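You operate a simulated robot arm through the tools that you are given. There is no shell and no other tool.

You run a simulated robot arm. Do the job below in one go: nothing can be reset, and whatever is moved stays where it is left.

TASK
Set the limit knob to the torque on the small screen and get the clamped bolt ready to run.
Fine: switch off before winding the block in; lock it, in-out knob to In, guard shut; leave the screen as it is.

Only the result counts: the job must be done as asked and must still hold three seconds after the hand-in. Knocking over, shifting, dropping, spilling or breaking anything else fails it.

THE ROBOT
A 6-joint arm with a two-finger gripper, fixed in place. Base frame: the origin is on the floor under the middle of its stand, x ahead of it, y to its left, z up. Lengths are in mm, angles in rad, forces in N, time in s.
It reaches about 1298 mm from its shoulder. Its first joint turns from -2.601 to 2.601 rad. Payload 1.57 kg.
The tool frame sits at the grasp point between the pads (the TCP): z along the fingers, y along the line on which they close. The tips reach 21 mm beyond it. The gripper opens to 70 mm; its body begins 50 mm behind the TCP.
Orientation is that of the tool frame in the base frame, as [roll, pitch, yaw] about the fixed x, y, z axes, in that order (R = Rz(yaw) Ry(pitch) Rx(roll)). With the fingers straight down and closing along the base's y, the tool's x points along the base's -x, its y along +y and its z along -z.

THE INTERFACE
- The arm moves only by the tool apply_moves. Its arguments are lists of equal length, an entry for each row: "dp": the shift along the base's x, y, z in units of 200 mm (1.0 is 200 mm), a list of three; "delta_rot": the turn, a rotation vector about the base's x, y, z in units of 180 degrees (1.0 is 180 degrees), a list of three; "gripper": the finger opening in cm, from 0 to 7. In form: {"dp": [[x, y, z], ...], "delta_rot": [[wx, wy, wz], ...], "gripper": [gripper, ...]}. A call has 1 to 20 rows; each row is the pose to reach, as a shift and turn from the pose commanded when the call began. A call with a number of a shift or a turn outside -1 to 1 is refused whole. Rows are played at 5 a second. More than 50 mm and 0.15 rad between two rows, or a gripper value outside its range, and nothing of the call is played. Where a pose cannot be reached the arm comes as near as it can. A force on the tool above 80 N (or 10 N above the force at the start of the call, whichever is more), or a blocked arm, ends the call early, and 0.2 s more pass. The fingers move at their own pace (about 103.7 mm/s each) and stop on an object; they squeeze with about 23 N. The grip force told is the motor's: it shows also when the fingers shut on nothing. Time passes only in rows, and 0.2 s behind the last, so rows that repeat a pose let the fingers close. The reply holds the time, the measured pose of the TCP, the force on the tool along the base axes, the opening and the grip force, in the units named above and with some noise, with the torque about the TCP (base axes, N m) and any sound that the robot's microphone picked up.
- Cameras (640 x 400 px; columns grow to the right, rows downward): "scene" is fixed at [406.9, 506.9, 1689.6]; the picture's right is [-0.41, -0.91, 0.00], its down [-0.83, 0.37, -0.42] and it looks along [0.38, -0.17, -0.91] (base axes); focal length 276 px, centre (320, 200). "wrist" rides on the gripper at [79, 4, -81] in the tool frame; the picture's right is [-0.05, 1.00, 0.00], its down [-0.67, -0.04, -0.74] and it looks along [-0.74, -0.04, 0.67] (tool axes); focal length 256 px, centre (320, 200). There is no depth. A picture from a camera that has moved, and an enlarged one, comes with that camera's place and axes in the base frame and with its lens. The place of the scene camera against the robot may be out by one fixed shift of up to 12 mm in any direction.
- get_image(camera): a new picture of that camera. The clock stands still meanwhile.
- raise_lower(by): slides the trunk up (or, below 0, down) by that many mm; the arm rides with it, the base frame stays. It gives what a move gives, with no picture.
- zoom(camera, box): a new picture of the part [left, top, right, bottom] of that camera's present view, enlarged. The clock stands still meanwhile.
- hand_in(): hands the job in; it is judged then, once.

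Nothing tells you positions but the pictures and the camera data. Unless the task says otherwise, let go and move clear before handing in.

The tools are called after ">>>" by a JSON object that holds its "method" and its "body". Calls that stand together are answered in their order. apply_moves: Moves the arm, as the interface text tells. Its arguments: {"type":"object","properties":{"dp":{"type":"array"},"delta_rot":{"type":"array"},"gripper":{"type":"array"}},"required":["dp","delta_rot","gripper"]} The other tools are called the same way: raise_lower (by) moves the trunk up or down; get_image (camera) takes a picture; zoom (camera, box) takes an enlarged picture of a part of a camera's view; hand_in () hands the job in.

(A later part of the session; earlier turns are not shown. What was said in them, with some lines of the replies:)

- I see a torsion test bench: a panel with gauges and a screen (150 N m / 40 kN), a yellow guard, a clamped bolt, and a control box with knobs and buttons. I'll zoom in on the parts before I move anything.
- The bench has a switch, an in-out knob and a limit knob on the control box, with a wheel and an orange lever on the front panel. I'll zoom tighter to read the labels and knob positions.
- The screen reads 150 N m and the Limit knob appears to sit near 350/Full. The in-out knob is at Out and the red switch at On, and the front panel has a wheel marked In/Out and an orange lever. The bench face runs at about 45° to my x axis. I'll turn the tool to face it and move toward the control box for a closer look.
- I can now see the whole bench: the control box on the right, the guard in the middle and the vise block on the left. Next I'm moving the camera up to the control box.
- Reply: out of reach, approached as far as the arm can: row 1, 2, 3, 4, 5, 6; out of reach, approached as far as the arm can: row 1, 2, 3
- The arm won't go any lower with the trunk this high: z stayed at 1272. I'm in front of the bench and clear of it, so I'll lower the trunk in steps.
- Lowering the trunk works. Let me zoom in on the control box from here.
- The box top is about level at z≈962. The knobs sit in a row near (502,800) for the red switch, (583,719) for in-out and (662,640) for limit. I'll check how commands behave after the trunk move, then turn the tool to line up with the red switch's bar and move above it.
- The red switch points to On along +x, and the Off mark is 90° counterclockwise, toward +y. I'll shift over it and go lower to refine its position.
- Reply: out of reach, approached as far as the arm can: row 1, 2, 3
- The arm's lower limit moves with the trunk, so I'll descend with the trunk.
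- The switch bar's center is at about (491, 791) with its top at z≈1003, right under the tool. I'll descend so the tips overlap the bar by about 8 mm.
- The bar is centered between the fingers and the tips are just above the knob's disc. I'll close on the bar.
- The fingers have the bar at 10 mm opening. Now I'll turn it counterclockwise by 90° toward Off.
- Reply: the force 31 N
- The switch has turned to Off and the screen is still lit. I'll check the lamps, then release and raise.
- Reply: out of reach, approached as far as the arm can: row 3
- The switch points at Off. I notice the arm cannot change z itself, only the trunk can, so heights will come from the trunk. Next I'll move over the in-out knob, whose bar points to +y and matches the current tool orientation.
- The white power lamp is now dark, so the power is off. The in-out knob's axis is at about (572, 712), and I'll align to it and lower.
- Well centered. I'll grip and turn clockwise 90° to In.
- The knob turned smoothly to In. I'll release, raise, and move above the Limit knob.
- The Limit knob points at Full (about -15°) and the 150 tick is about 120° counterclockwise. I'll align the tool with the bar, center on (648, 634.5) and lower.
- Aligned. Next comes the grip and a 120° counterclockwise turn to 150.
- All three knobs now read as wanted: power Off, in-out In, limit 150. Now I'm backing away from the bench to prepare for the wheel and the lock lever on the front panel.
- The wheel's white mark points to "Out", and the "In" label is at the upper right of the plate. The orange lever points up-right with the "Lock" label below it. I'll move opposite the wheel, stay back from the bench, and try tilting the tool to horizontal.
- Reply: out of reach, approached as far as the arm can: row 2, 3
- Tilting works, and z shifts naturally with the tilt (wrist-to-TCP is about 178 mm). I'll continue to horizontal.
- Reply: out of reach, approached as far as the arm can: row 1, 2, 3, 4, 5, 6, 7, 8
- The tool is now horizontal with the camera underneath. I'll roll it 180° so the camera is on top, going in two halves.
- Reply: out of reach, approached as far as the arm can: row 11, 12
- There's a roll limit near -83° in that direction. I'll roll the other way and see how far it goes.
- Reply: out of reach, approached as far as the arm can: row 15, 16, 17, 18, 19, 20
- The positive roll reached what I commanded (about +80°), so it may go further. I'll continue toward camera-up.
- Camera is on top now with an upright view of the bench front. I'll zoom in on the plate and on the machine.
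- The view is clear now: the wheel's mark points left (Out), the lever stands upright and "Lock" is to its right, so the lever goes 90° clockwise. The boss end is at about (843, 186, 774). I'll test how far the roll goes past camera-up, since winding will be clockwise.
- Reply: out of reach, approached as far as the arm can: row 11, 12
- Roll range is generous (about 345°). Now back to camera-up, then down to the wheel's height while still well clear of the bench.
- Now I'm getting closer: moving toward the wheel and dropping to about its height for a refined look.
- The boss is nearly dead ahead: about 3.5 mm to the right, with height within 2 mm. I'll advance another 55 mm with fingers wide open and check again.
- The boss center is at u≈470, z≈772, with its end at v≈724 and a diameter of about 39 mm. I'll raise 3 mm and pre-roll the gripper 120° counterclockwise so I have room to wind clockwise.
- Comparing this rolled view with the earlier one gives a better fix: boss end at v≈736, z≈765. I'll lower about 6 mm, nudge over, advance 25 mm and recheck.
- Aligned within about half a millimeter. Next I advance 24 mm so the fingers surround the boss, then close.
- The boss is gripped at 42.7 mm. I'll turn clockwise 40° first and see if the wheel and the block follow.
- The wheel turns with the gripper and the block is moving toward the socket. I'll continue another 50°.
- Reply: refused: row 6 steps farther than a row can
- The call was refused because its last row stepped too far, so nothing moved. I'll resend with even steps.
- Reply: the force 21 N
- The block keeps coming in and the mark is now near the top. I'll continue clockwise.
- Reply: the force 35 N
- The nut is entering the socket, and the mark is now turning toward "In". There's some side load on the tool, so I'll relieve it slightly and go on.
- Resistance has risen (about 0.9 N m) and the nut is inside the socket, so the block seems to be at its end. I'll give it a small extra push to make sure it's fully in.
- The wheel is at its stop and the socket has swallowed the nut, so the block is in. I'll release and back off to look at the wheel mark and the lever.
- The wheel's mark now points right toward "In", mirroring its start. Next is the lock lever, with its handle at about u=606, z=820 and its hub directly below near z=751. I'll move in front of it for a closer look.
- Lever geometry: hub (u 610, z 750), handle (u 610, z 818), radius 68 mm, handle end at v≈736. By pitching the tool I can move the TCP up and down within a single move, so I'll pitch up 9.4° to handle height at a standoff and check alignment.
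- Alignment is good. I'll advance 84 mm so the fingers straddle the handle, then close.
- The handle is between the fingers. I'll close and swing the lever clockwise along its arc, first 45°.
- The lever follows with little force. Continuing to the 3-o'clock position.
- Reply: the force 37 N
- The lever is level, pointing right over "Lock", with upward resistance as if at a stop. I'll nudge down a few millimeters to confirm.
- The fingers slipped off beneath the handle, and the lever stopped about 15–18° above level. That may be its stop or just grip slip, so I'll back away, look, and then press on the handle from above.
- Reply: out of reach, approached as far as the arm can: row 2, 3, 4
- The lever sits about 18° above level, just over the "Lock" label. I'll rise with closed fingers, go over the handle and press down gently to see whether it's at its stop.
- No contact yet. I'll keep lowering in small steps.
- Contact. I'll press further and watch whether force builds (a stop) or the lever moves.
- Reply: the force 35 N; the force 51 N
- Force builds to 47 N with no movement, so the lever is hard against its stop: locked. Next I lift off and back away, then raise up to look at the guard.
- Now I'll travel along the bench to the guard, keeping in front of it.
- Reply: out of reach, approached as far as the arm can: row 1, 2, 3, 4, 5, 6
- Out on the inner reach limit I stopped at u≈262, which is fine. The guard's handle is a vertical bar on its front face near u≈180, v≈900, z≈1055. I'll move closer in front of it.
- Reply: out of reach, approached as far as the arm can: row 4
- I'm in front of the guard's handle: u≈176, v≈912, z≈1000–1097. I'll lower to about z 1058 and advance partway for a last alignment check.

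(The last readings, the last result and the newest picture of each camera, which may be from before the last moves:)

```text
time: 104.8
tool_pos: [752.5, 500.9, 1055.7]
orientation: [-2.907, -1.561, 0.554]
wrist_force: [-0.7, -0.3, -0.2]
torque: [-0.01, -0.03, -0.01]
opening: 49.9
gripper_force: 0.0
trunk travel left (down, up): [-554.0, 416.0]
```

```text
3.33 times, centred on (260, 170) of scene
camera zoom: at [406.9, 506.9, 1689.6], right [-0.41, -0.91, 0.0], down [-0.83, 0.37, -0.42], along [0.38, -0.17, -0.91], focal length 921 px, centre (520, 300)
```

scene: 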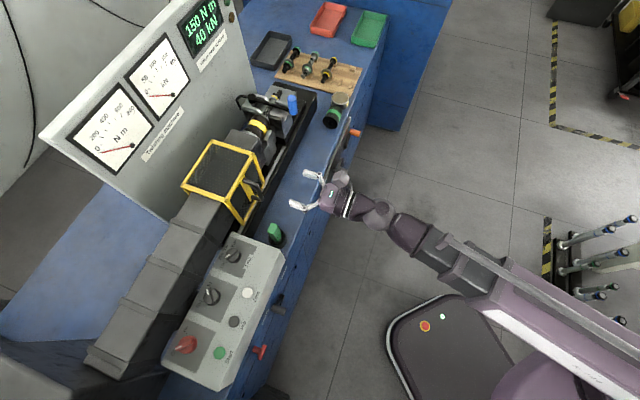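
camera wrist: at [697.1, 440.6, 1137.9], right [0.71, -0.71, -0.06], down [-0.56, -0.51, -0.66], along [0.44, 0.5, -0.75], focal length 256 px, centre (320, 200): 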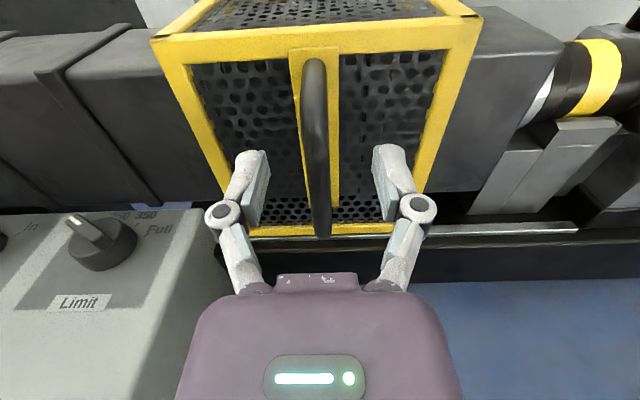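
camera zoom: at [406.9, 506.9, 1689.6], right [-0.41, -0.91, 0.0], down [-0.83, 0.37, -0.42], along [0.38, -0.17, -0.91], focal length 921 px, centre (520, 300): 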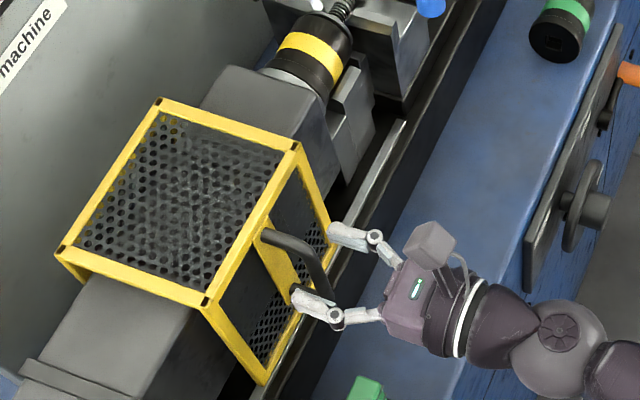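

The bar is between the fingers. I'll advance another 10 mm and close on it.

>>> {"method": "apply_moves", "body": {"dp": [[0.018, 0.018, 0], [0.036, 0.036, 0], [0.036, 0.036, 0]], "delta_rot": [[0, 0, 0], [0, 0, 0], [0, 0, 0]], "gripper": [5, 5, 5]}}

>>> {"method": "apply_moves", "body": {"dp": [[0, 0, 0], [0, 0, 0], [0, 0, 0]], "delta_rot": [[0, 0, 0], [0, 0, 0], [0, 0, 0]], "gripper": [3, 1.5, 0]}}

>>> {"method": "get_image", "body": {"camera": "wrist"}}

>>> {"method": "zoom", "body": {"camera": "scene", "box": [180, 110, 340, 230]}}

```text
time: 105.5
tool_pos: [759.5, 508.4, 1056.4]
orientation: [-2.896, -1.563, 0.538]
wrist_force: [-0.3, 0.7, 0.0]
torque: [0.01, 0.01, 0.01]
opening: 50.1
gripper_force: 0.1
trunk travel left (down, up): [-554.0, 416.0]
```

```text
time: 106.3
tool_pos: [758.3, 508.6, 1057.5]
orientation: [-2.904, -1.565, 0.548]
wrist_force: [-0.9, 0.2, -0.6]
torque: [-0.01, -0.05, 0.02]
opening: 11.1
gripper_force: 32.2
trunk travel left (down, up): [-554.0, 416.0]
```

```text
taken
camera wrist: at [704.2, 447.7, 1138.3], right [0.71, -0.71, -0.05], down [-0.56, -0.5, -0.66], along [0.44, 0.5, -0.75], focal length 256 px, centre (320, 200)
```

wrist: 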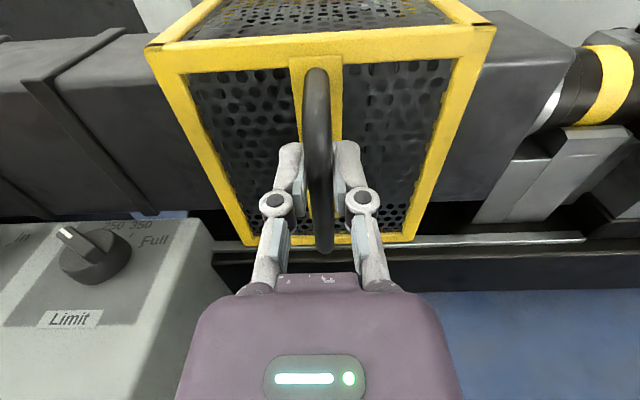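

```text
3.33 times, centred on (260, 170) of scene
camera zoom: at [406.9, 506.9, 1689.6], right [-0.41, -0.91, 0.0], down [-0.83, 0.37, -0.42], along [0.38, -0.17, -0.91], focal length 921 px, centre (520, 300)
```

zoom: 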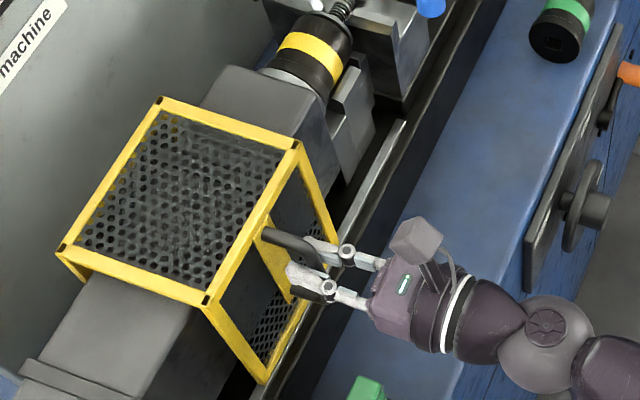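

The bar is gripped at 11 mm. I'll slide the guard along the rail toward the bolt, starting with 30 mm to feel the resistance.

>>> {"method": "apply_moves", "body": {"dp": [[0.0265, -0.0265, 0], [0.053, -0.053, 0], [0.0795, -0.0795, 0], [0.106, -0.106, 0]], "delta_rot": [[0, 0, 0], [0, 0, 0], [0, 0, 0], [0, 0, 0]], "gripper": [0, 0, 0, 0]}}

>>> {"method": "get_image", "body": {"camera": "wrist"}}

>>> {"method": "zoom", "body": {"camera": "scene", "box": [180, 110, 340, 230]}}

```text
time: 107.3
tool_pos: [780.1, 486.7, 1057.0]
orientation: [-2.871, -1.563, 0.511]
wrist_force: [-7.7, -8.4, -10.9]
torque: [0.07, -0.06, 0.07]
opening: 11.1
gripper_force: 32.0
trunk travel left (down, up): [-554.0, 416.0]
```

```text
taken
camera wrist: at [725.8, 426.0, 1138.2], right [0.71, -0.71, -0.05], down [-0.56, -0.5, -0.66], along [0.44, 0.5, -0.75], focal length 256 px, centre (320, 200)
```

wrist: 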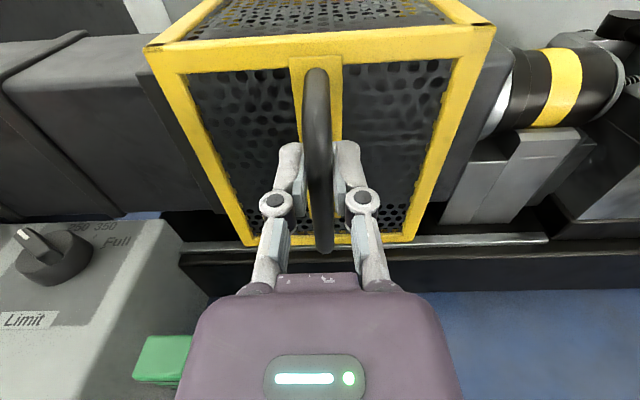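

```text
3.33 times, centred on (260, 170) of scene
camera zoom: at [406.9, 506.9, 1689.6], right [-0.41, -0.91, 0.0], down [-0.83, 0.37, -0.42], along [0.38, -0.17, -0.91], focal length 921 px, centre (520, 300)
```

zoom: 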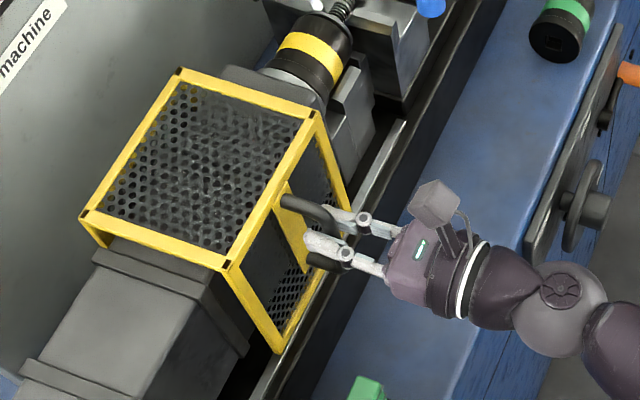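

The guard slides freely. I'll continue 60 mm.

>>> {"method": "apply_moves", "body": {"dp": [[0.035, -0.035, 0], [0.07, -0.07, 0], [0.105, -0.105, 0], [0.14, -0.14, 0], [0.175, -0.175, 0], [0.212, -0.212, 0]], "delta_rot": [[0, 0, 0], [0, 0, 0], [0, 0, 0], [0, 0, 0], [0, 0, 0], [0, 0, 0]], "gripper": [0, 0, 0, 0, 0, 0]}}

>>> {"method": "get_image", "body": {"camera": "wrist"}}

>>> {"method": "zoom", "body": {"camera": "scene", "box": [200, 70, 360, 190]}}

```text
time: 108.8
tool_pos: [821.7, 444.1, 1055.9]
orientation: [-2.804, -1.565, 0.45]
wrist_force: [3.3, 2.8, 0.3]
torque: [-0.29, 0.21, 0.01]
opening: 10.9
gripper_force: 31.9
trunk travel left (down, up): [-554.0, 416.0]
```

```text
taken
camera wrist: at [767.6, 384.3, 1138.2], right [0.71, -0.71, -0.06], down [-0.55, -0.5, -0.66], along [0.44, 0.5, -0.75], focal length 256 px, centre (320, 200)
```

wrist: 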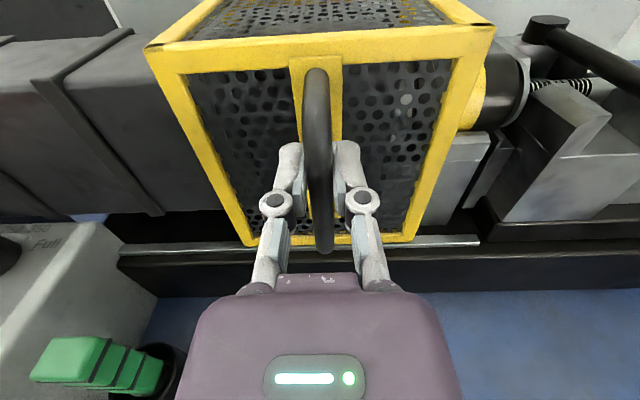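

```text
3.33 times, centred on (280, 130) of scene
camera zoom: at [406.9, 506.9, 1689.6], right [-0.41, -0.91, 0.0], down [-0.83, 0.37, -0.42], along [0.38, -0.17, -0.91], focal length 921 px, centre (453, 433)
```

zoom: 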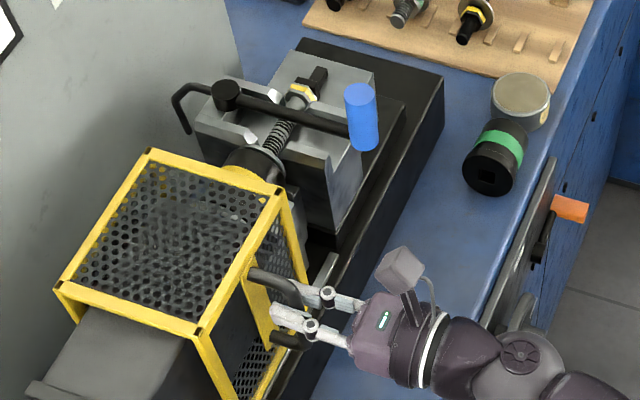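

>>> {"method": "apply_moves", "body": {"dp": [[0.03, -0.03, 0], [0.06, -0.06, 0], [0.09, -0.09, 0], [0.12, -0.12, 0], [0.15, -0.15, 0]], "delta_rot": [[0, 0, 0], [0, 0, 0], [0, 0, 0], [0, 0, 0], [0, 0, 0]], "gripper": [0, 0, 0, 0, 0]}}

>>> {"method": "get_image", "body": {"camera": "wrist"}}

>>> {"method": "zoom", "body": {"camera": "scene", "box": [200, 70, 360, 190]}}

```text
time: 110.0
tool_pos: [852.9, 413.8, 1057.3]
orientation: [-2.849, -1.563, 0.493]
wrist_force: [8.7, 8.1, 8.5]
torque: [-0.36, 0.26, 0.04]
opening: 11.1
gripper_force: 32.0
trunk travel left (down, up): [-554.0, 416.0]
```

```text
taken
camera wrist: at [797.8, 354.1, 1138.2], right [0.71, -0.71, -0.06], down [-0.55, -0.5, -0.66], along [0.44, 0.5, -0.75], focal length 256 px, centre (320, 200)
```

wrist: 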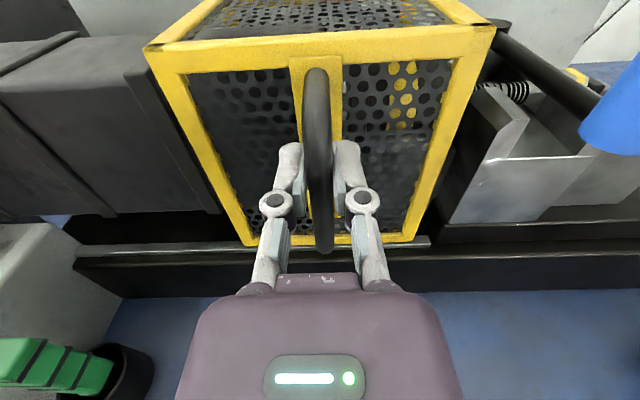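

```text
3.33 times, centred on (280, 130) of scene
camera zoom: at [406.9, 506.9, 1689.6], right [-0.41, -0.91, 0.0], down [-0.83, 0.37, -0.42], along [0.38, -0.17, -0.91], focal length 921 px, centre (453, 433)
```

zoom: 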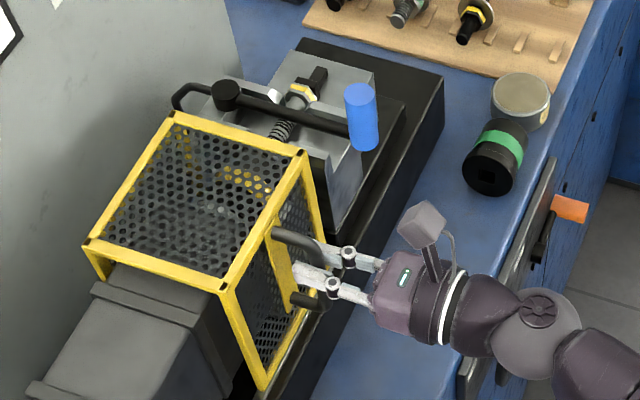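

Nearly over the socket, with about 15 mm of rail left. I'll go in small steps until it stops.

>>> {"method": "apply_moves", "body": {"dp": [[0.018, -0.018, 0], [0.036, -0.036, 0]], "delta_rot": [[0, 0, 0], [0, 0, 0]], "gripper": [0, 0]}}

>>> {"method": "get_image", "body": {"camera": "wrist"}}

>>> {"method": "zoom", "body": {"camera": "scene", "box": [220, 80, 320, 155]}}

```text
time: 110.5
tool_pos: [858.5, 407.4, 1057.0]
orientation: [-2.805, -1.562, 0.449]
wrist_force: [12.1, 12.3, 13.8]
torque: [0.41, -0.47, 0.04]
opening: 11.2
gripper_force: 31.5
trunk travel left (down, up): [-554.0, 416.0]
```

```text
taken
camera wrist: at [804.6, 347.2, 1138.2], right [0.71, -0.71, -0.06], down [-0.56, -0.5, -0.66], along [0.44, 0.5, -0.75], focal length 256 px, centre (320, 200)
```

wrist: 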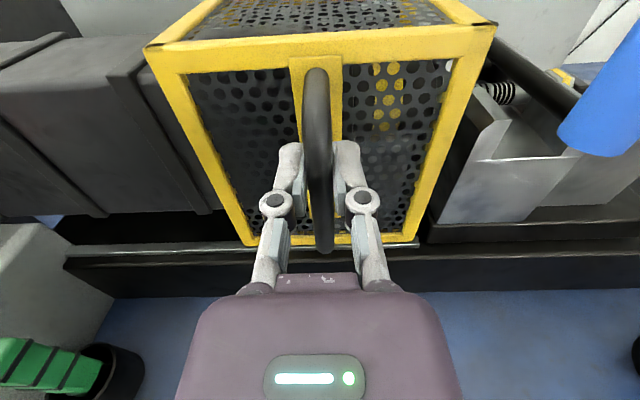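

```text
5.33 times, centred on (270, 118) of scene
camera zoom: at [406.9, 506.9, 1689.6], right [-0.41, -0.91, 0.0], down [-0.83, 0.37, -0.42], along [0.38, -0.17, -0.91], focal length 1473 px, centre (587, 640)
```

zoom: 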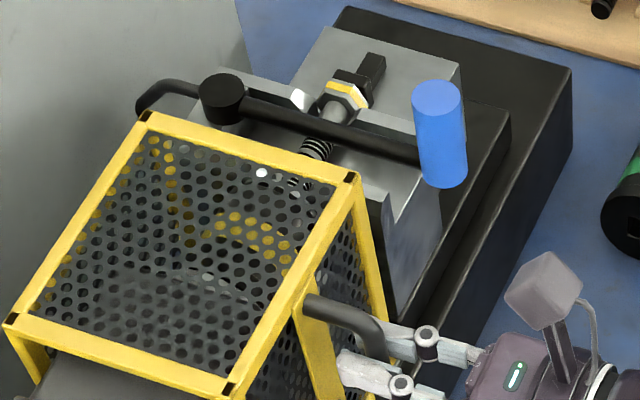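

>>> {"method": "apply_moves", "body": {"dp": [[0.018, -0.018, 0], [0.027, -0.027, 0]], "delta_rot": [[0, 0, 0], [0, 0, 0]], "gripper": [0, 0]}}

>>> {"method": "get_image", "body": {"camera": "wrist"}}

>>> {"method": "zoom", "body": {"camera": "scene", "box": [220, 80, 320, 155]}}

```text
time: 111.2
tool_pos: [863.3, 402.5, 1057.0]
orientation: [-2.949, -1.566, 0.595]
wrist_force: [9.3, 15.6, 11.4]
torque: [-0.25, 0.23, 0.0]
opening: 11.0
gripper_force: 32.5
trunk travel left (down, up): [-554.0, 416.0]
```

```text
taken
camera wrist: at [809.4, 342.3, 1138.1], right [0.71, -0.7, -0.05], down [-0.55, -0.51, -0.66], along [0.44, 0.5, -0.75], focal length 256 px, centre (320, 200)
```

wrist: 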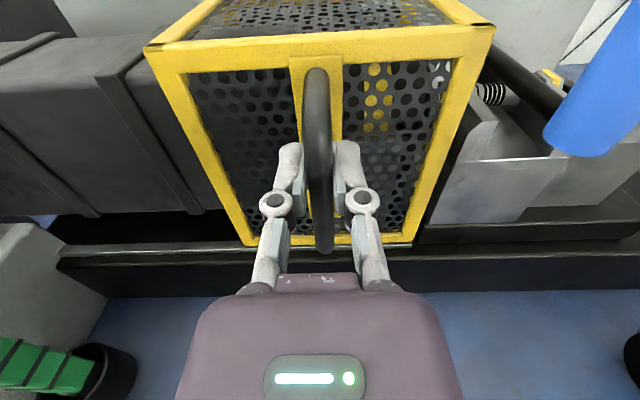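

```text
5.33 times, centred on (270, 118) of scene
camera zoom: at [406.9, 506.9, 1689.6], right [-0.41, -0.91, 0.0], down [-0.83, 0.37, -0.42], along [0.38, -0.17, -0.91], focal length 1473 px, centre (587, 640)
```

zoom: 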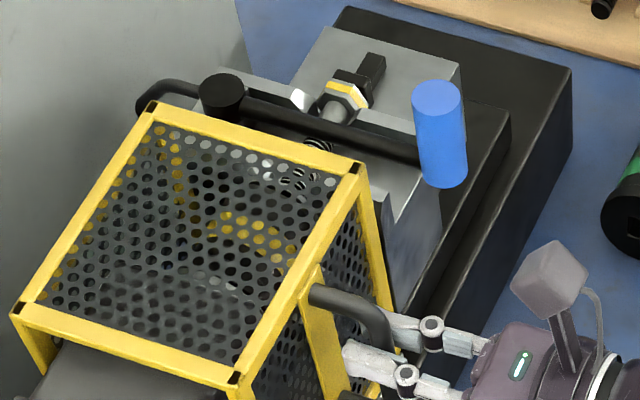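

>>> {"method": "apply_moves", "body": {"dp": [[0.014, -0.014, 0], [0.021, -0.021, 0]], "delta_rot": [[0, 0, 0], [0, 0, 0]], "gripper": [0, 0]}}

>>> {"method": "apply_moves", "body": {"dp": [[0.014, -0.014, 0], [0.021, -0.021, 0]], "delta_rot": [[0, 0, 0], [0, 0, 0]], "gripper": [0, 0]}}

>>> {"method": "get_image", "body": {"camera": "wrist"}}

>>> {"method": "zoom", "body": {"camera": "scene", "box": [220, 80, 320, 155]}}

```text
time: 111.8
tool_pos: [863.2, 402.3, 1057.4]
orientation: [2.883, -1.564, 1.054]
wrist_force: [-19.4, 29.6, -6.2]
torque: [0.49, -0.43, 0.13]
opening: 11.0
gripper_force: 32.2
trunk travel left (down, up): [-554.0, 416.0]
```

```text
time: 112.3
tool_pos: [864.1, 402.7, 1058.0]
orientation: [2.566, -1.562, 1.385]
wrist_force: [-49.6, 37.5, -24.1]
torque: [-0.15, 0.04, 0.35]
opening: 11.0
gripper_force: 31.9
trunk travel left (down, up): [-554.0, 416.0]
```

```text
taken
camera wrist: at [811.0, 341.2, 1138.6], right [0.72, -0.69, -0.05], down [-0.54, -0.52, -0.66], along [0.43, 0.5, -0.75], focal length 256 px, centre (320, 200)
```

wrist: 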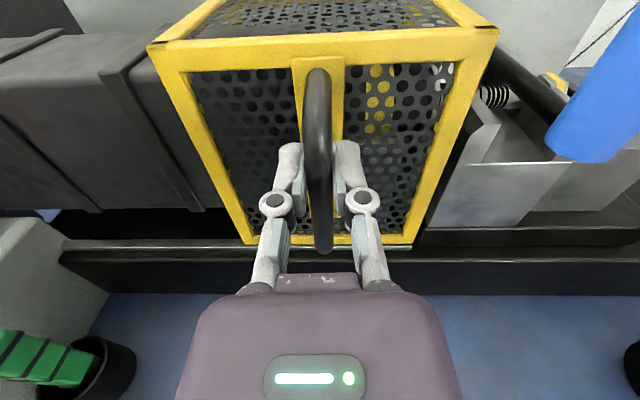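

```text
5.33 times, centred on (270, 118) of scene
camera zoom: at [406.9, 506.9, 1689.6], right [-0.41, -0.91, 0.0], down [-0.83, 0.37, -0.42], along [0.38, -0.17, -0.91], focal length 1473 px, centre (587, 640)
```

zoom: 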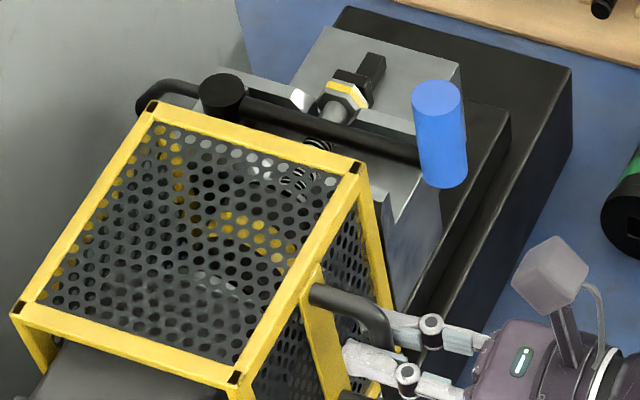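

The guard is hard against its stop at about 150 mm of travel and covers the socket and nut. I'll relieve the load, open the fingers and back out.

>>> {"method": "apply_moves", "body": {"dp": [[-0.012, 0.012, 0], [-0.018, 0.018, 0], [-0.018, 0.018, 0], [-0.018, 0.018, 0]], "delta_rot": [[0, 0, 0], [0, 0, 0], [0, 0, 0], [0, 0, 0]], "gripper": [0, 0, 3, 5]}}

>>> {"method": "apply_moves", "body": {"dp": [[-0.12, -0.12, 0], [-0.24, -0.24, 0], [-0.38, -0.38, 0], [-0.52, -0.52, 0], [-0.66, -0.66, 0], [-0.8, -0.8, 0]], "delta_rot": [[0, 0, 0], [0, 0, 0], [0, 0, 0], [0, 0, 0], [0, 0, 0], [0, 0, 0]], "gripper": [5, 5, 5, 7, 7, 7]}}

>>> {"method": "get_image", "body": {"camera": "wrist"}}

>>> {"method": "zoom", "body": {"camera": "wrist", "box": [0, 0, 640, 40]}}

>>> {"method": "get_image", "body": {"camera": "scene"}}

```text
time: 113.3
tool_pos: [871.5, 395.0, 1058.8]
orientation: [-2.719, -1.566, 0.361]
wrist_force: [-0.1, 0.0, 0.1]
torque: [0.04, -0.01, 0.0]
opening: 50.0
gripper_force: 0.0
trunk travel left (down, up): [-554.0, 416.0]
```

```text
time: 114.8
tool_pos: [707.4, 236.2, 1057.8]
orientation: [-2.828, -1.564, 0.47]
wrist_force: [0.3, -0.4, -0.1]
torque: [-0.01, 0.01, 0.02]
opening: 70.3
gripper_force: 0.1
trunk travel left (down, up): [-554.0, 416.0]
```

```text
taken
camera wrist: at [652.8, 175.7, 1138.6], right [0.71, -0.71, -0.06], down [-0.55, -0.5, -0.66], along [0.44, 0.5, -0.75], focal length 256 px, centre (320, 200)
```

wrist: 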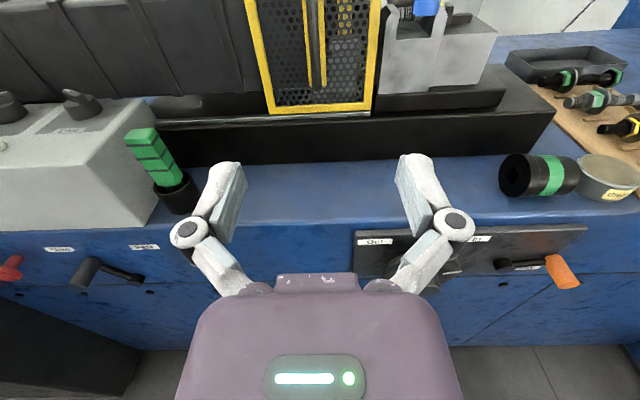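

```text
1.00 times, centred on (320, 20) of wrist (not enlarged: the box is as wide or as high as the picture)
camera zoom: at [652.8, 175.7, 1138.6], right [0.71, -0.71, -0.06], down [-0.55, -0.5, -0.66], along [0.44, 0.5, -0.75], focal length 256 px, centre (320, 380)
```

zoom: 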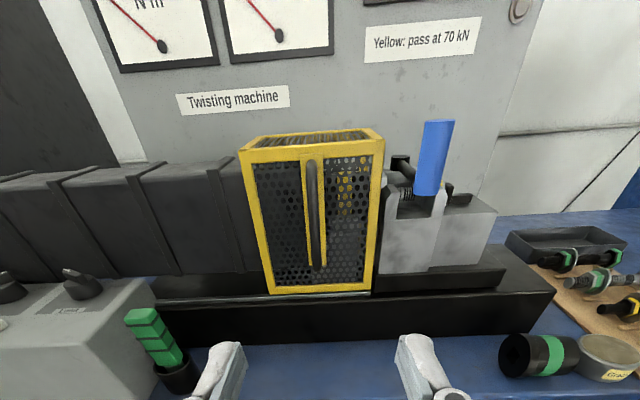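

```text
taken
```

scene: 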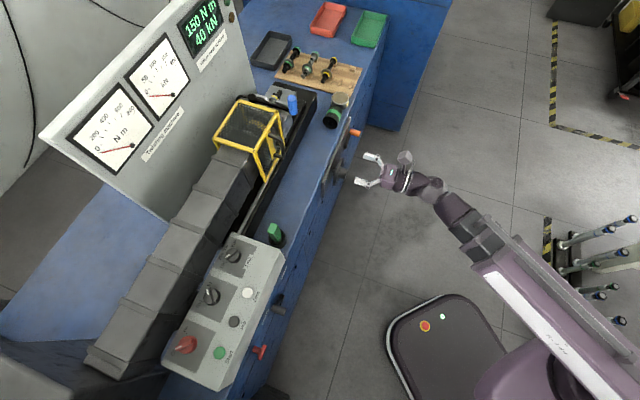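

The guard is shut and the block is covered. Before deciding anything further I'll raise up to check the screen and lamps and verify the wheel, lever and knobs.

>>> {"method": "raise_lower", "body": {"by": 250}}

>>> {"method": "get_image", "body": {"camera": "wrist"}}

>>> {"method": "zoom", "body": {"camera": "wrist", "box": [0, 0, 640, 4]}}

>>> {"method": "zoom", "body": {"camera": "scene", "box": [200, 0, 260, 4]}}

```text
time: 117.3
tool_pos: [707.9, 236.9, 1308.2]
orientation: [-2.822, -1.565, 0.468]
wrist_force: [-0.4, 0.7, 0.1]
torque: [-0.02, 0.01, 0.0]
opening: 69.9
gripper_force: 0.0
trunk travel left (down, up): [-804.0, 166.0]
```

```text
taken
camera wrist: at [653.6, 176.0, 1388.4], right [0.71, -0.71, -0.06], down [-0.55, -0.5, -0.66], along [0.44, 0.5, -0.75], focal length 256 px, centre (320, 200)
```

wrist: 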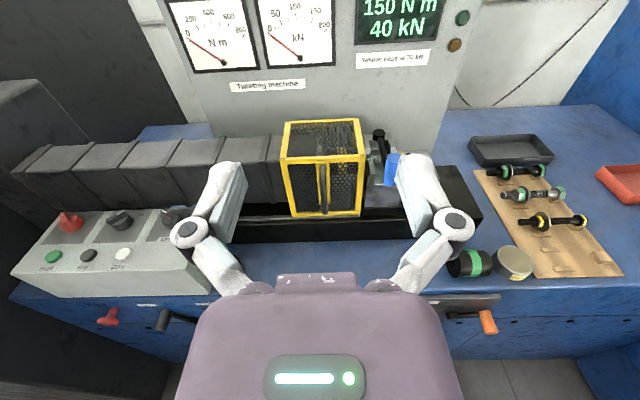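

```text
1.00 times, centred on (320, 2) of wrist (not enlarged: the box is as wide or as high as the picture)
camera zoom: at [653.6, 176.0, 1388.4], right [0.71, -0.71, -0.06], down [-0.55, -0.5, -0.66], along [0.44, 0.5, -0.75], focal length 256 px, centre (320, 398)
```

zoom: 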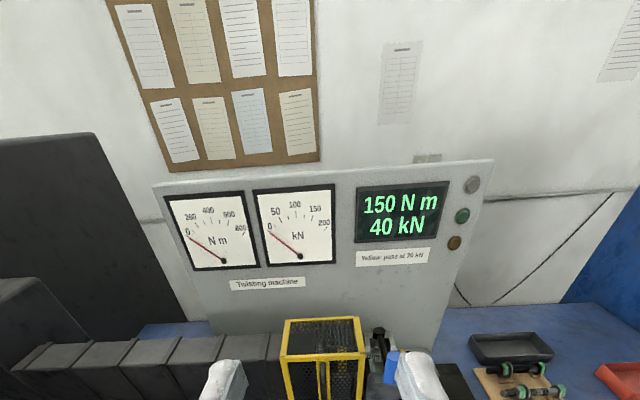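

```text
10.67 times, centred on (230, 2) of scene
camera zoom: at [406.9, 506.9, 1689.6], right [-0.41, -0.91, 0.0], down [-0.83, 0.37, -0.42], along [0.38, -0.17, -0.91], focal length 2946 px, centre (1280, 2312)
```

zoom: 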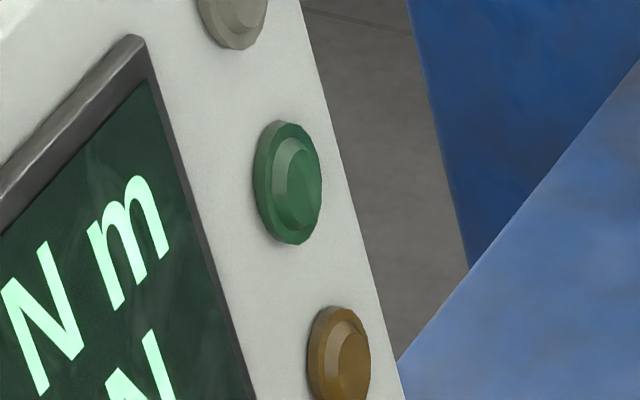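

All lamps are dark with power off, and the screen still shows 150 N m / 40 kN. Now a close final check of every setting.

>>> {"method": "zoom", "body": {"camera": "scene", "box": [160, 230, 290, 380]}}

>>> {"method": "zoom", "body": {"camera": "scene", "box": [205, 235, 265, 275]}}

>>> {"method": "zoom", "body": {"camera": "scene", "box": [205, 80, 325, 200]}}

>>> {"method": "zoom", "body": {"camera": "wrist", "box": [0, 190, 220, 330]}}

>>> {"method": "zoom", "body": {"camera": "wrist", "box": [270, 100, 490, 240]}}

>>> {"method": "zoom", "body": {"camera": "scene", "box": [300, 100, 400, 200]}}

```text
2.67 times, centred on (225, 305) of scene
camera zoom: at [406.9, 506.9, 1689.6], right [-0.41, -0.91, 0.0], down [-0.83, 0.37, -0.42], along [0.38, -0.17, -0.91], focal length 737 px, centre (573, -80)
```

zoom: 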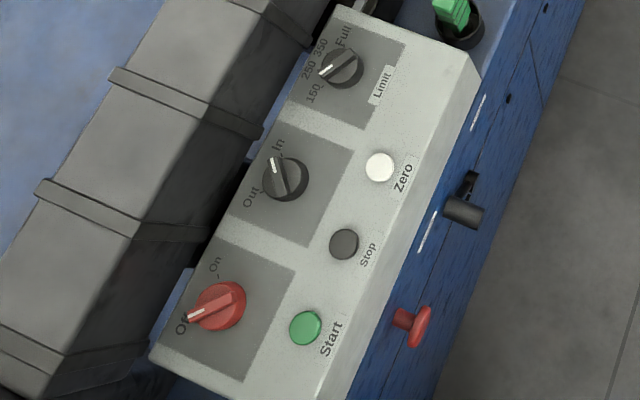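

```text
10.00 times, centred on (235, 255) of scene
camera zoom: at [406.9, 506.9, 1689.6], right [-0.41, -0.91, 0.0], down [-0.83, 0.37, -0.42], along [0.38, -0.17, -0.91], focal length 2762 px, centre (1170, -350)
```

zoom: 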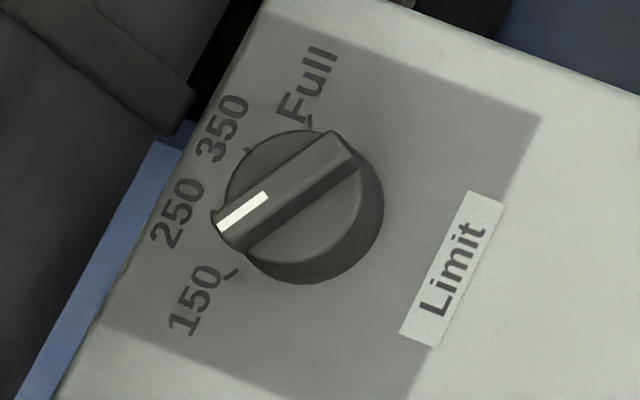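

```text
3.33 times, centred on (265, 140) of scene
camera zoom: at [406.9, 506.9, 1689.6], right [-0.41, -0.91, 0.0], down [-0.83, 0.37, -0.42], along [0.38, -0.17, -0.91], focal length 921 px, centre (503, 400)
```

zoom: 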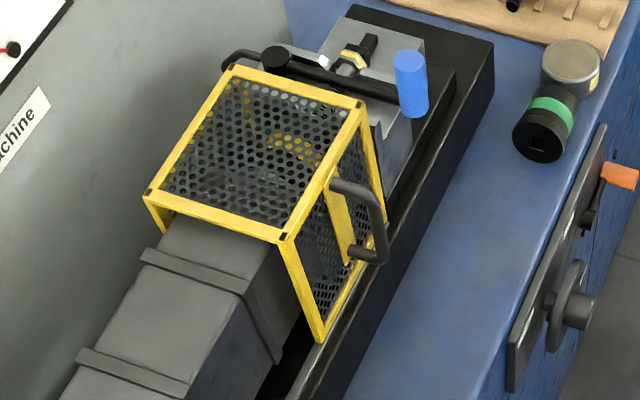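

```text
2.86 times, centred on (110, 260) of wrist
camera zoom: at [653.6, 176.0, 1388.4], right [0.71, -0.71, -0.06], down [-0.55, -0.5, -0.66], along [0.44, 0.5, -0.75], focal length 731 px, centre (920, 29)
```

zoom: 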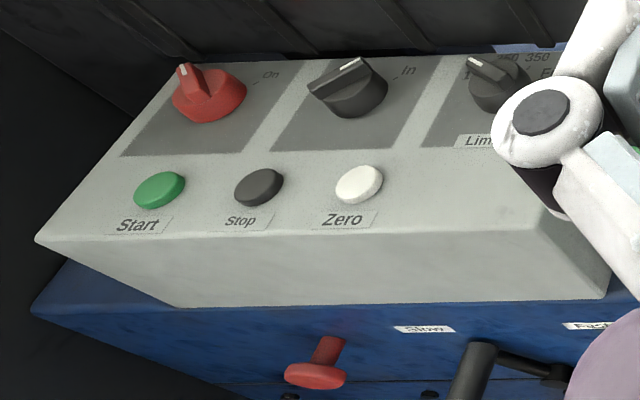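

```text
2.86 times, centred on (380, 170) of wrist
camera zoom: at [653.6, 176.0, 1388.4], right [0.71, -0.71, -0.06], down [-0.55, -0.5, -0.66], along [0.44, 0.5, -0.75], focal length 731 px, centre (149, 286)
```

zoom: 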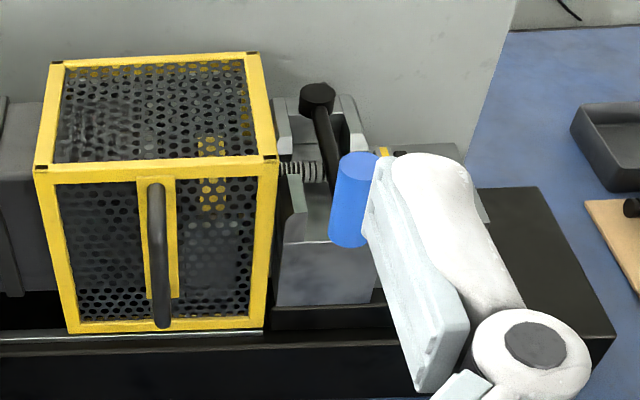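

```text
4.00 times, centred on (350, 150) of scene
camera zoom: at [406.9, 506.9, 1689.6], right [-0.41, -0.91, 0.0], down [-0.83, 0.37, -0.42], along [0.38, -0.17, -0.91], focal length 1105 px, centre (200, 400)
```

zoom: 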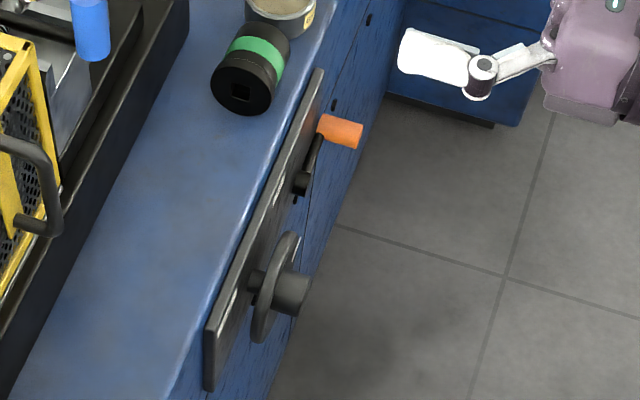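

The settings look right, but from this angle I want a closer look at the Limit pointer against its 150 tick. I'll bring the wrist camera over the control box.

>>> {"method": "apply_moves", "body": {"dp": [[-0.08, 0.19, 0], [-0.16, 0.38, 0], [-0.24, 0.57, 0], [-0.338, 0.77, 0]], "delta_rot": [[0, 0, 0], [0, 0, 0], [0, 0, 0], [0, 0, 0]], "gripper": [7, 7, 7, 7]}}

>>> {"method": "apply_moves", "body": {"dp": [[-0.08, 0.19, 0], [-0.16, 0.38, 0], [-0.24, 0.57, 0], [-0.338, 0.77, 0]], "delta_rot": [[0, 0, 0], [0, 0, 0], [0, 0, 0], [0, 0, 0]], "gripper": [7, 7, 7, 7]}}

>>> {"method": "raise_lower", "body": {"by": -120}}

>>> {"method": "get_image", "body": {"camera": "wrist"}}

```text
time: 118.3
tool_pos: [642.0, 390.8, 1307.0]
orientation: [-3.031, -1.565, 0.673]
wrist_force: [-0.4, 0.0, 0.1]
torque: [0.0, 0.02, 0.0]
opening: 70.0
gripper_force: 0.0
trunk travel left (down, up): [-804.0, 166.0]
```

```text
time: 119.3
tool_pos: [581.5, 533.1, 1310.3]
orientation: [-1.597, -1.568, -0.758]
wrist_force: [-0.2, -0.5, 0.2]
torque: [0.0, -0.02, 0.0]
opening: 69.9
gripper_force: 0.0
out of reach, approached as far as the arm can: row 4
trunk travel left (down, up): [-804.0, 166.0]
```

```text
time: 120.8
tool_pos: [581.1, 533.9, 1188.1]
orientation: [-1.773, -1.569, -0.578]
wrist_force: [0.5, 0.0, 0.5]
torque: [-0.01, 0.02, -0.01]
opening: 70.0
gripper_force: 0.2
trunk travel left (down, up): [-684.0, 286.0]
```

```text
taken
camera wrist: at [526.5, 472.8, 1269.0], right [0.71, -0.7, -0.06], down [-0.55, -0.5, -0.67], along [0.44, 0.5, -0.74], focal length 256 px, centre (320, 200)
```

wrist: 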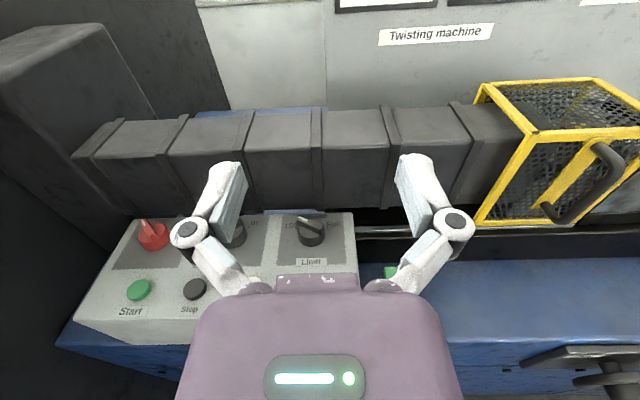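

>>> {"method": "zoom", "body": {"camera": "wrist", "box": [270, 200, 350, 250]}}

>>> {"method": "zoom", "body": {"camera": "wrist", "box": [100, 200, 260, 300]}}

```text
8.00 times, centred on (310, 225) of wrist
camera zoom: at [526.5, 472.8, 1269.0], right [0.71, -0.7, -0.06], down [-0.55, -0.5, -0.67], along [0.44, 0.5, -0.74], focal length 2048 px, centre (400, 0)
```

zoom: 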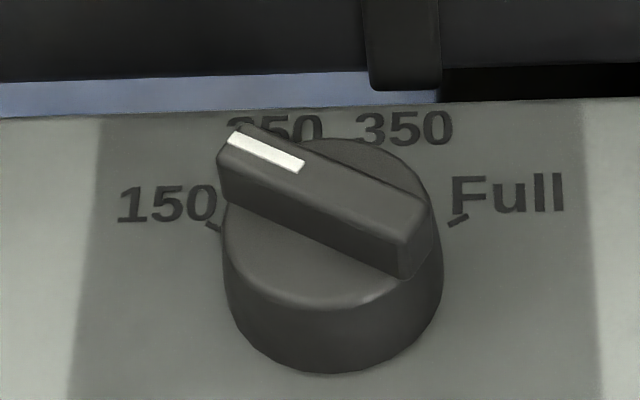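

```text
4.00 times, centred on (180, 250) of wrist
camera zoom: at [526.5, 472.8, 1269.0], right [0.71, -0.7, -0.06], down [-0.55, -0.5, -0.67], along [0.44, 0.5, -0.74], focal length 1024 px, centre (880, 0)
```

zoom: 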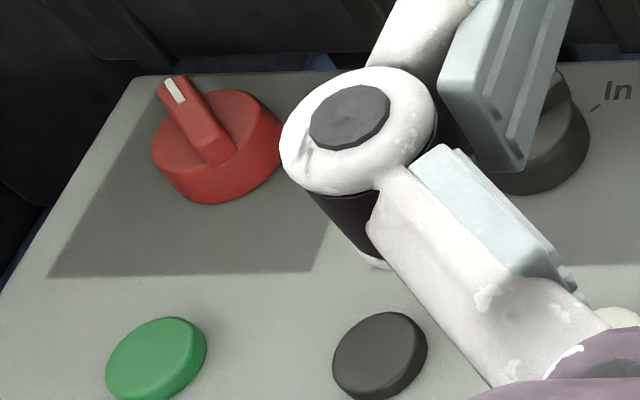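

Seen straight on, the Limit pointer lines up with the 150 tick. I'll also double-check the in-out knob and the red switch from the scene camera.

>>> {"method": "zoom", "body": {"camera": "scene", "box": [190, 275, 240, 310]}}

>>> {"method": "zoom", "body": {"camera": "scene", "box": [165, 325, 215, 360]}}

>>> {"method": "get_image", "body": {"camera": "scene"}}

```text
11.43 times, centred on (215, 292) of scene
camera zoom: at [406.9, 506.9, 1689.6], right [-0.41, -0.91, 0.0], down [-0.83, 0.37, -0.42], along [0.38, -0.17, -0.91], focal length 3157 px, centre (1520, -857)
```

zoom: 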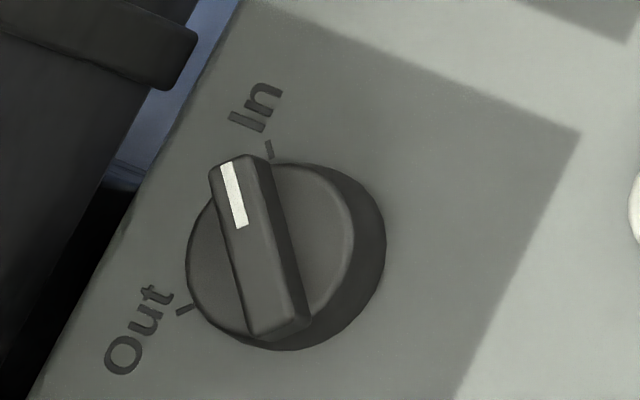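

```text
11.43 times, centred on (190, 342) of scene
camera zoom: at [406.9, 506.9, 1689.6], right [-0.41, -0.91, 0.0], down [-0.83, 0.37, -0.42], along [0.38, -0.17, -0.91], focal length 3157 px, centre (1806, -1429)
```

zoom: 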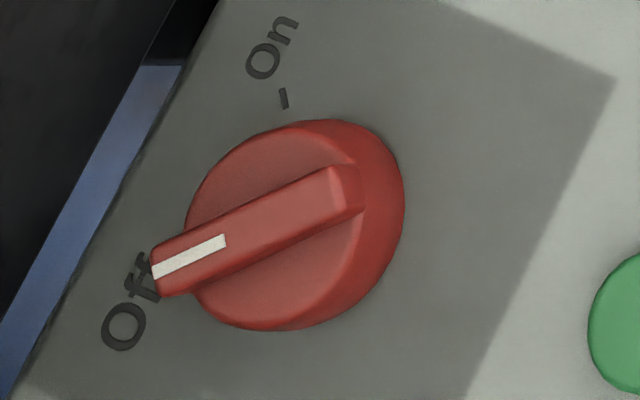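

```text
taken
```

scene: 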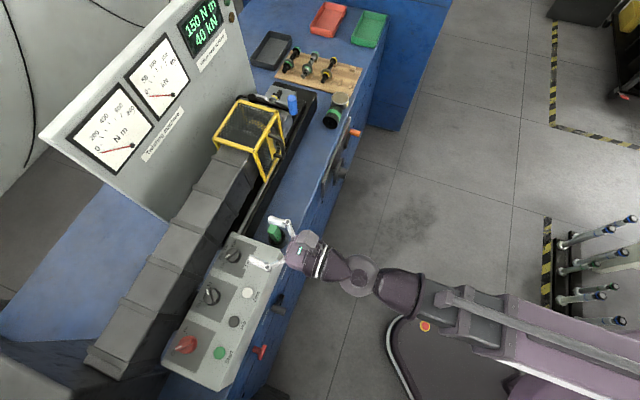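

All three knobs are confirmed: power Off, in-out at In and limit at 150. The block is wound in with the lever at its locked stop, the guard is shut and the screen is unchanged. I'll move the arm clear and take one last look.

>>> {"method": "raise_lower", "body": {"by": 100}}

>>> {"method": "apply_moves", "body": {"dp": [[0.1, -0.19, 0], [0.2, -0.38, 0], [0.3, -0.57, 0], [0.4, -0.77, 0]], "delta_rot": [[0, 0, 0], [0, 0, 0], [0, 0, 0], [0, 0, 0]], "gripper": [7, 7, 7, 7]}}

>>> {"method": "apply_moves", "body": {"dp": [[0.1, -0.19, 0], [0.2, -0.38, 0], [0.3, -0.57, 0], [0.4, -0.77, 0]], "delta_rot": [[0, 0, 0], [0, 0, 0], [0, 0, 0], [0, 0, 0]], "gripper": [7, 7, 7, 7]}}

>>> {"method": "get_image", "body": {"camera": "scene"}}

>>> {"method": "get_image", "body": {"camera": "wrist"}}

```text
time: 122.2
tool_pos: [582.0, 533.6, 1288.5]
orientation: [-1.858, -1.57, -0.495]
wrist_force: [-1.0, -0.2, -0.2]
torque: [0.02, 0.01, -0.01]
opening: 70.0
gripper_force: 0.0
trunk travel left (down, up): [-784.0, 186.0]
```

```text
time: 123.2
tool_pos: [660.5, 379.4, 1288.6]
orientation: [-2.332, -1.568, -0.021]
wrist_force: [0.6, 0.5, 1.0]
torque: [0.01, -0.01, 0.01]
opening: 70.1
gripper_force: 0.0
trunk travel left (down, up): [-784.0, 186.0]
```

```text
time: 124.2
tool_pos: [742.4, 225.7, 1288.1]
orientation: [-2.08, -1.57, -0.273]
wrist_force: [0.4, 0.9, -0.5]
torque: [0.03, -0.01, -0.03]
opening: 70.1
gripper_force: 0.1
trunk travel left (down, up): [-784.0, 186.0]
```

```text
taken
```

scene: 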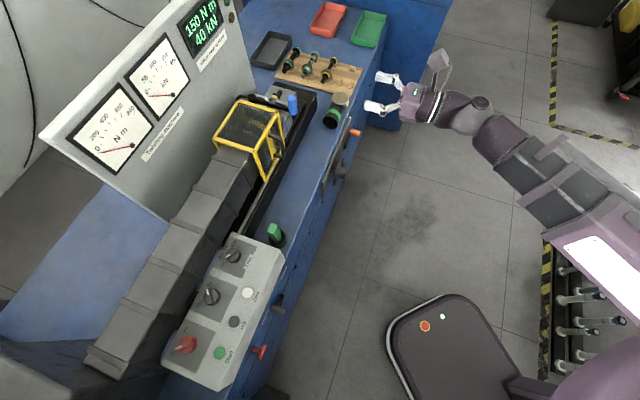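

```text
taken
camera wrist: at [688.2, 165.0, 1368.7], right [0.71, -0.7, -0.06], down [-0.55, -0.5, -0.67], along [0.44, 0.5, -0.74], focal length 256 px, centre (320, 200)
```

wrist: 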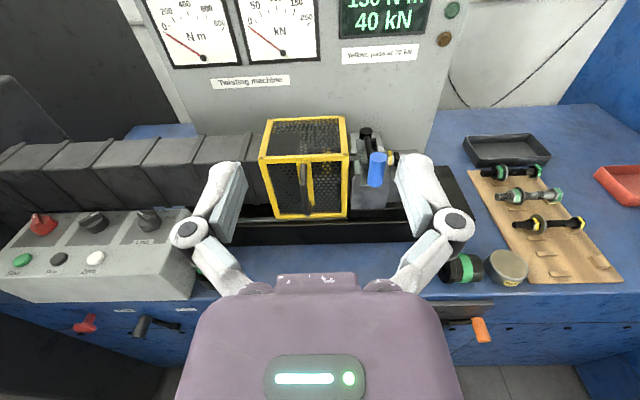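

The arm is clear of the bench and nothing else has been moved. The limit is at 150, the switch is Off, the block is in and locked, in-out is at In, the guard is shut and the screen still shows 150 N m / 40 kN. Handing in.

>>> {"method": "hand_in", "body": {}}

```text
The job is handed in.
```

The job is handed in: the limit knob is at 150, matching the 150 N m on the screen, and the clamped bolt is set up. I don't have the verdict; the hand-in only confirmed it was received.

- **Power:** I turned the red switch Off before touching the wheel, and the white lamp went dark.
- **Block:** I wound it in to its stop, with the nut inside the yellow socket. The wheel's mark points to the In side.
- **Lock:** The orange lever is against its stop by the Lock label. It sits about 18° above level and did not move under a 47 N push.
- **In-out knob:** It points at In.
- **Guard:** I slid it about 150 mm to its stop, over the socket and nut.
- **Screen:** It still shows 150 N m / 40 kN. I did not press Start, Stop or Zero.

I left the power Off, because the note said to switch off and said nothing about switching back on. If "ready to run" means powered up, the red switch still needs turning to On before Start.
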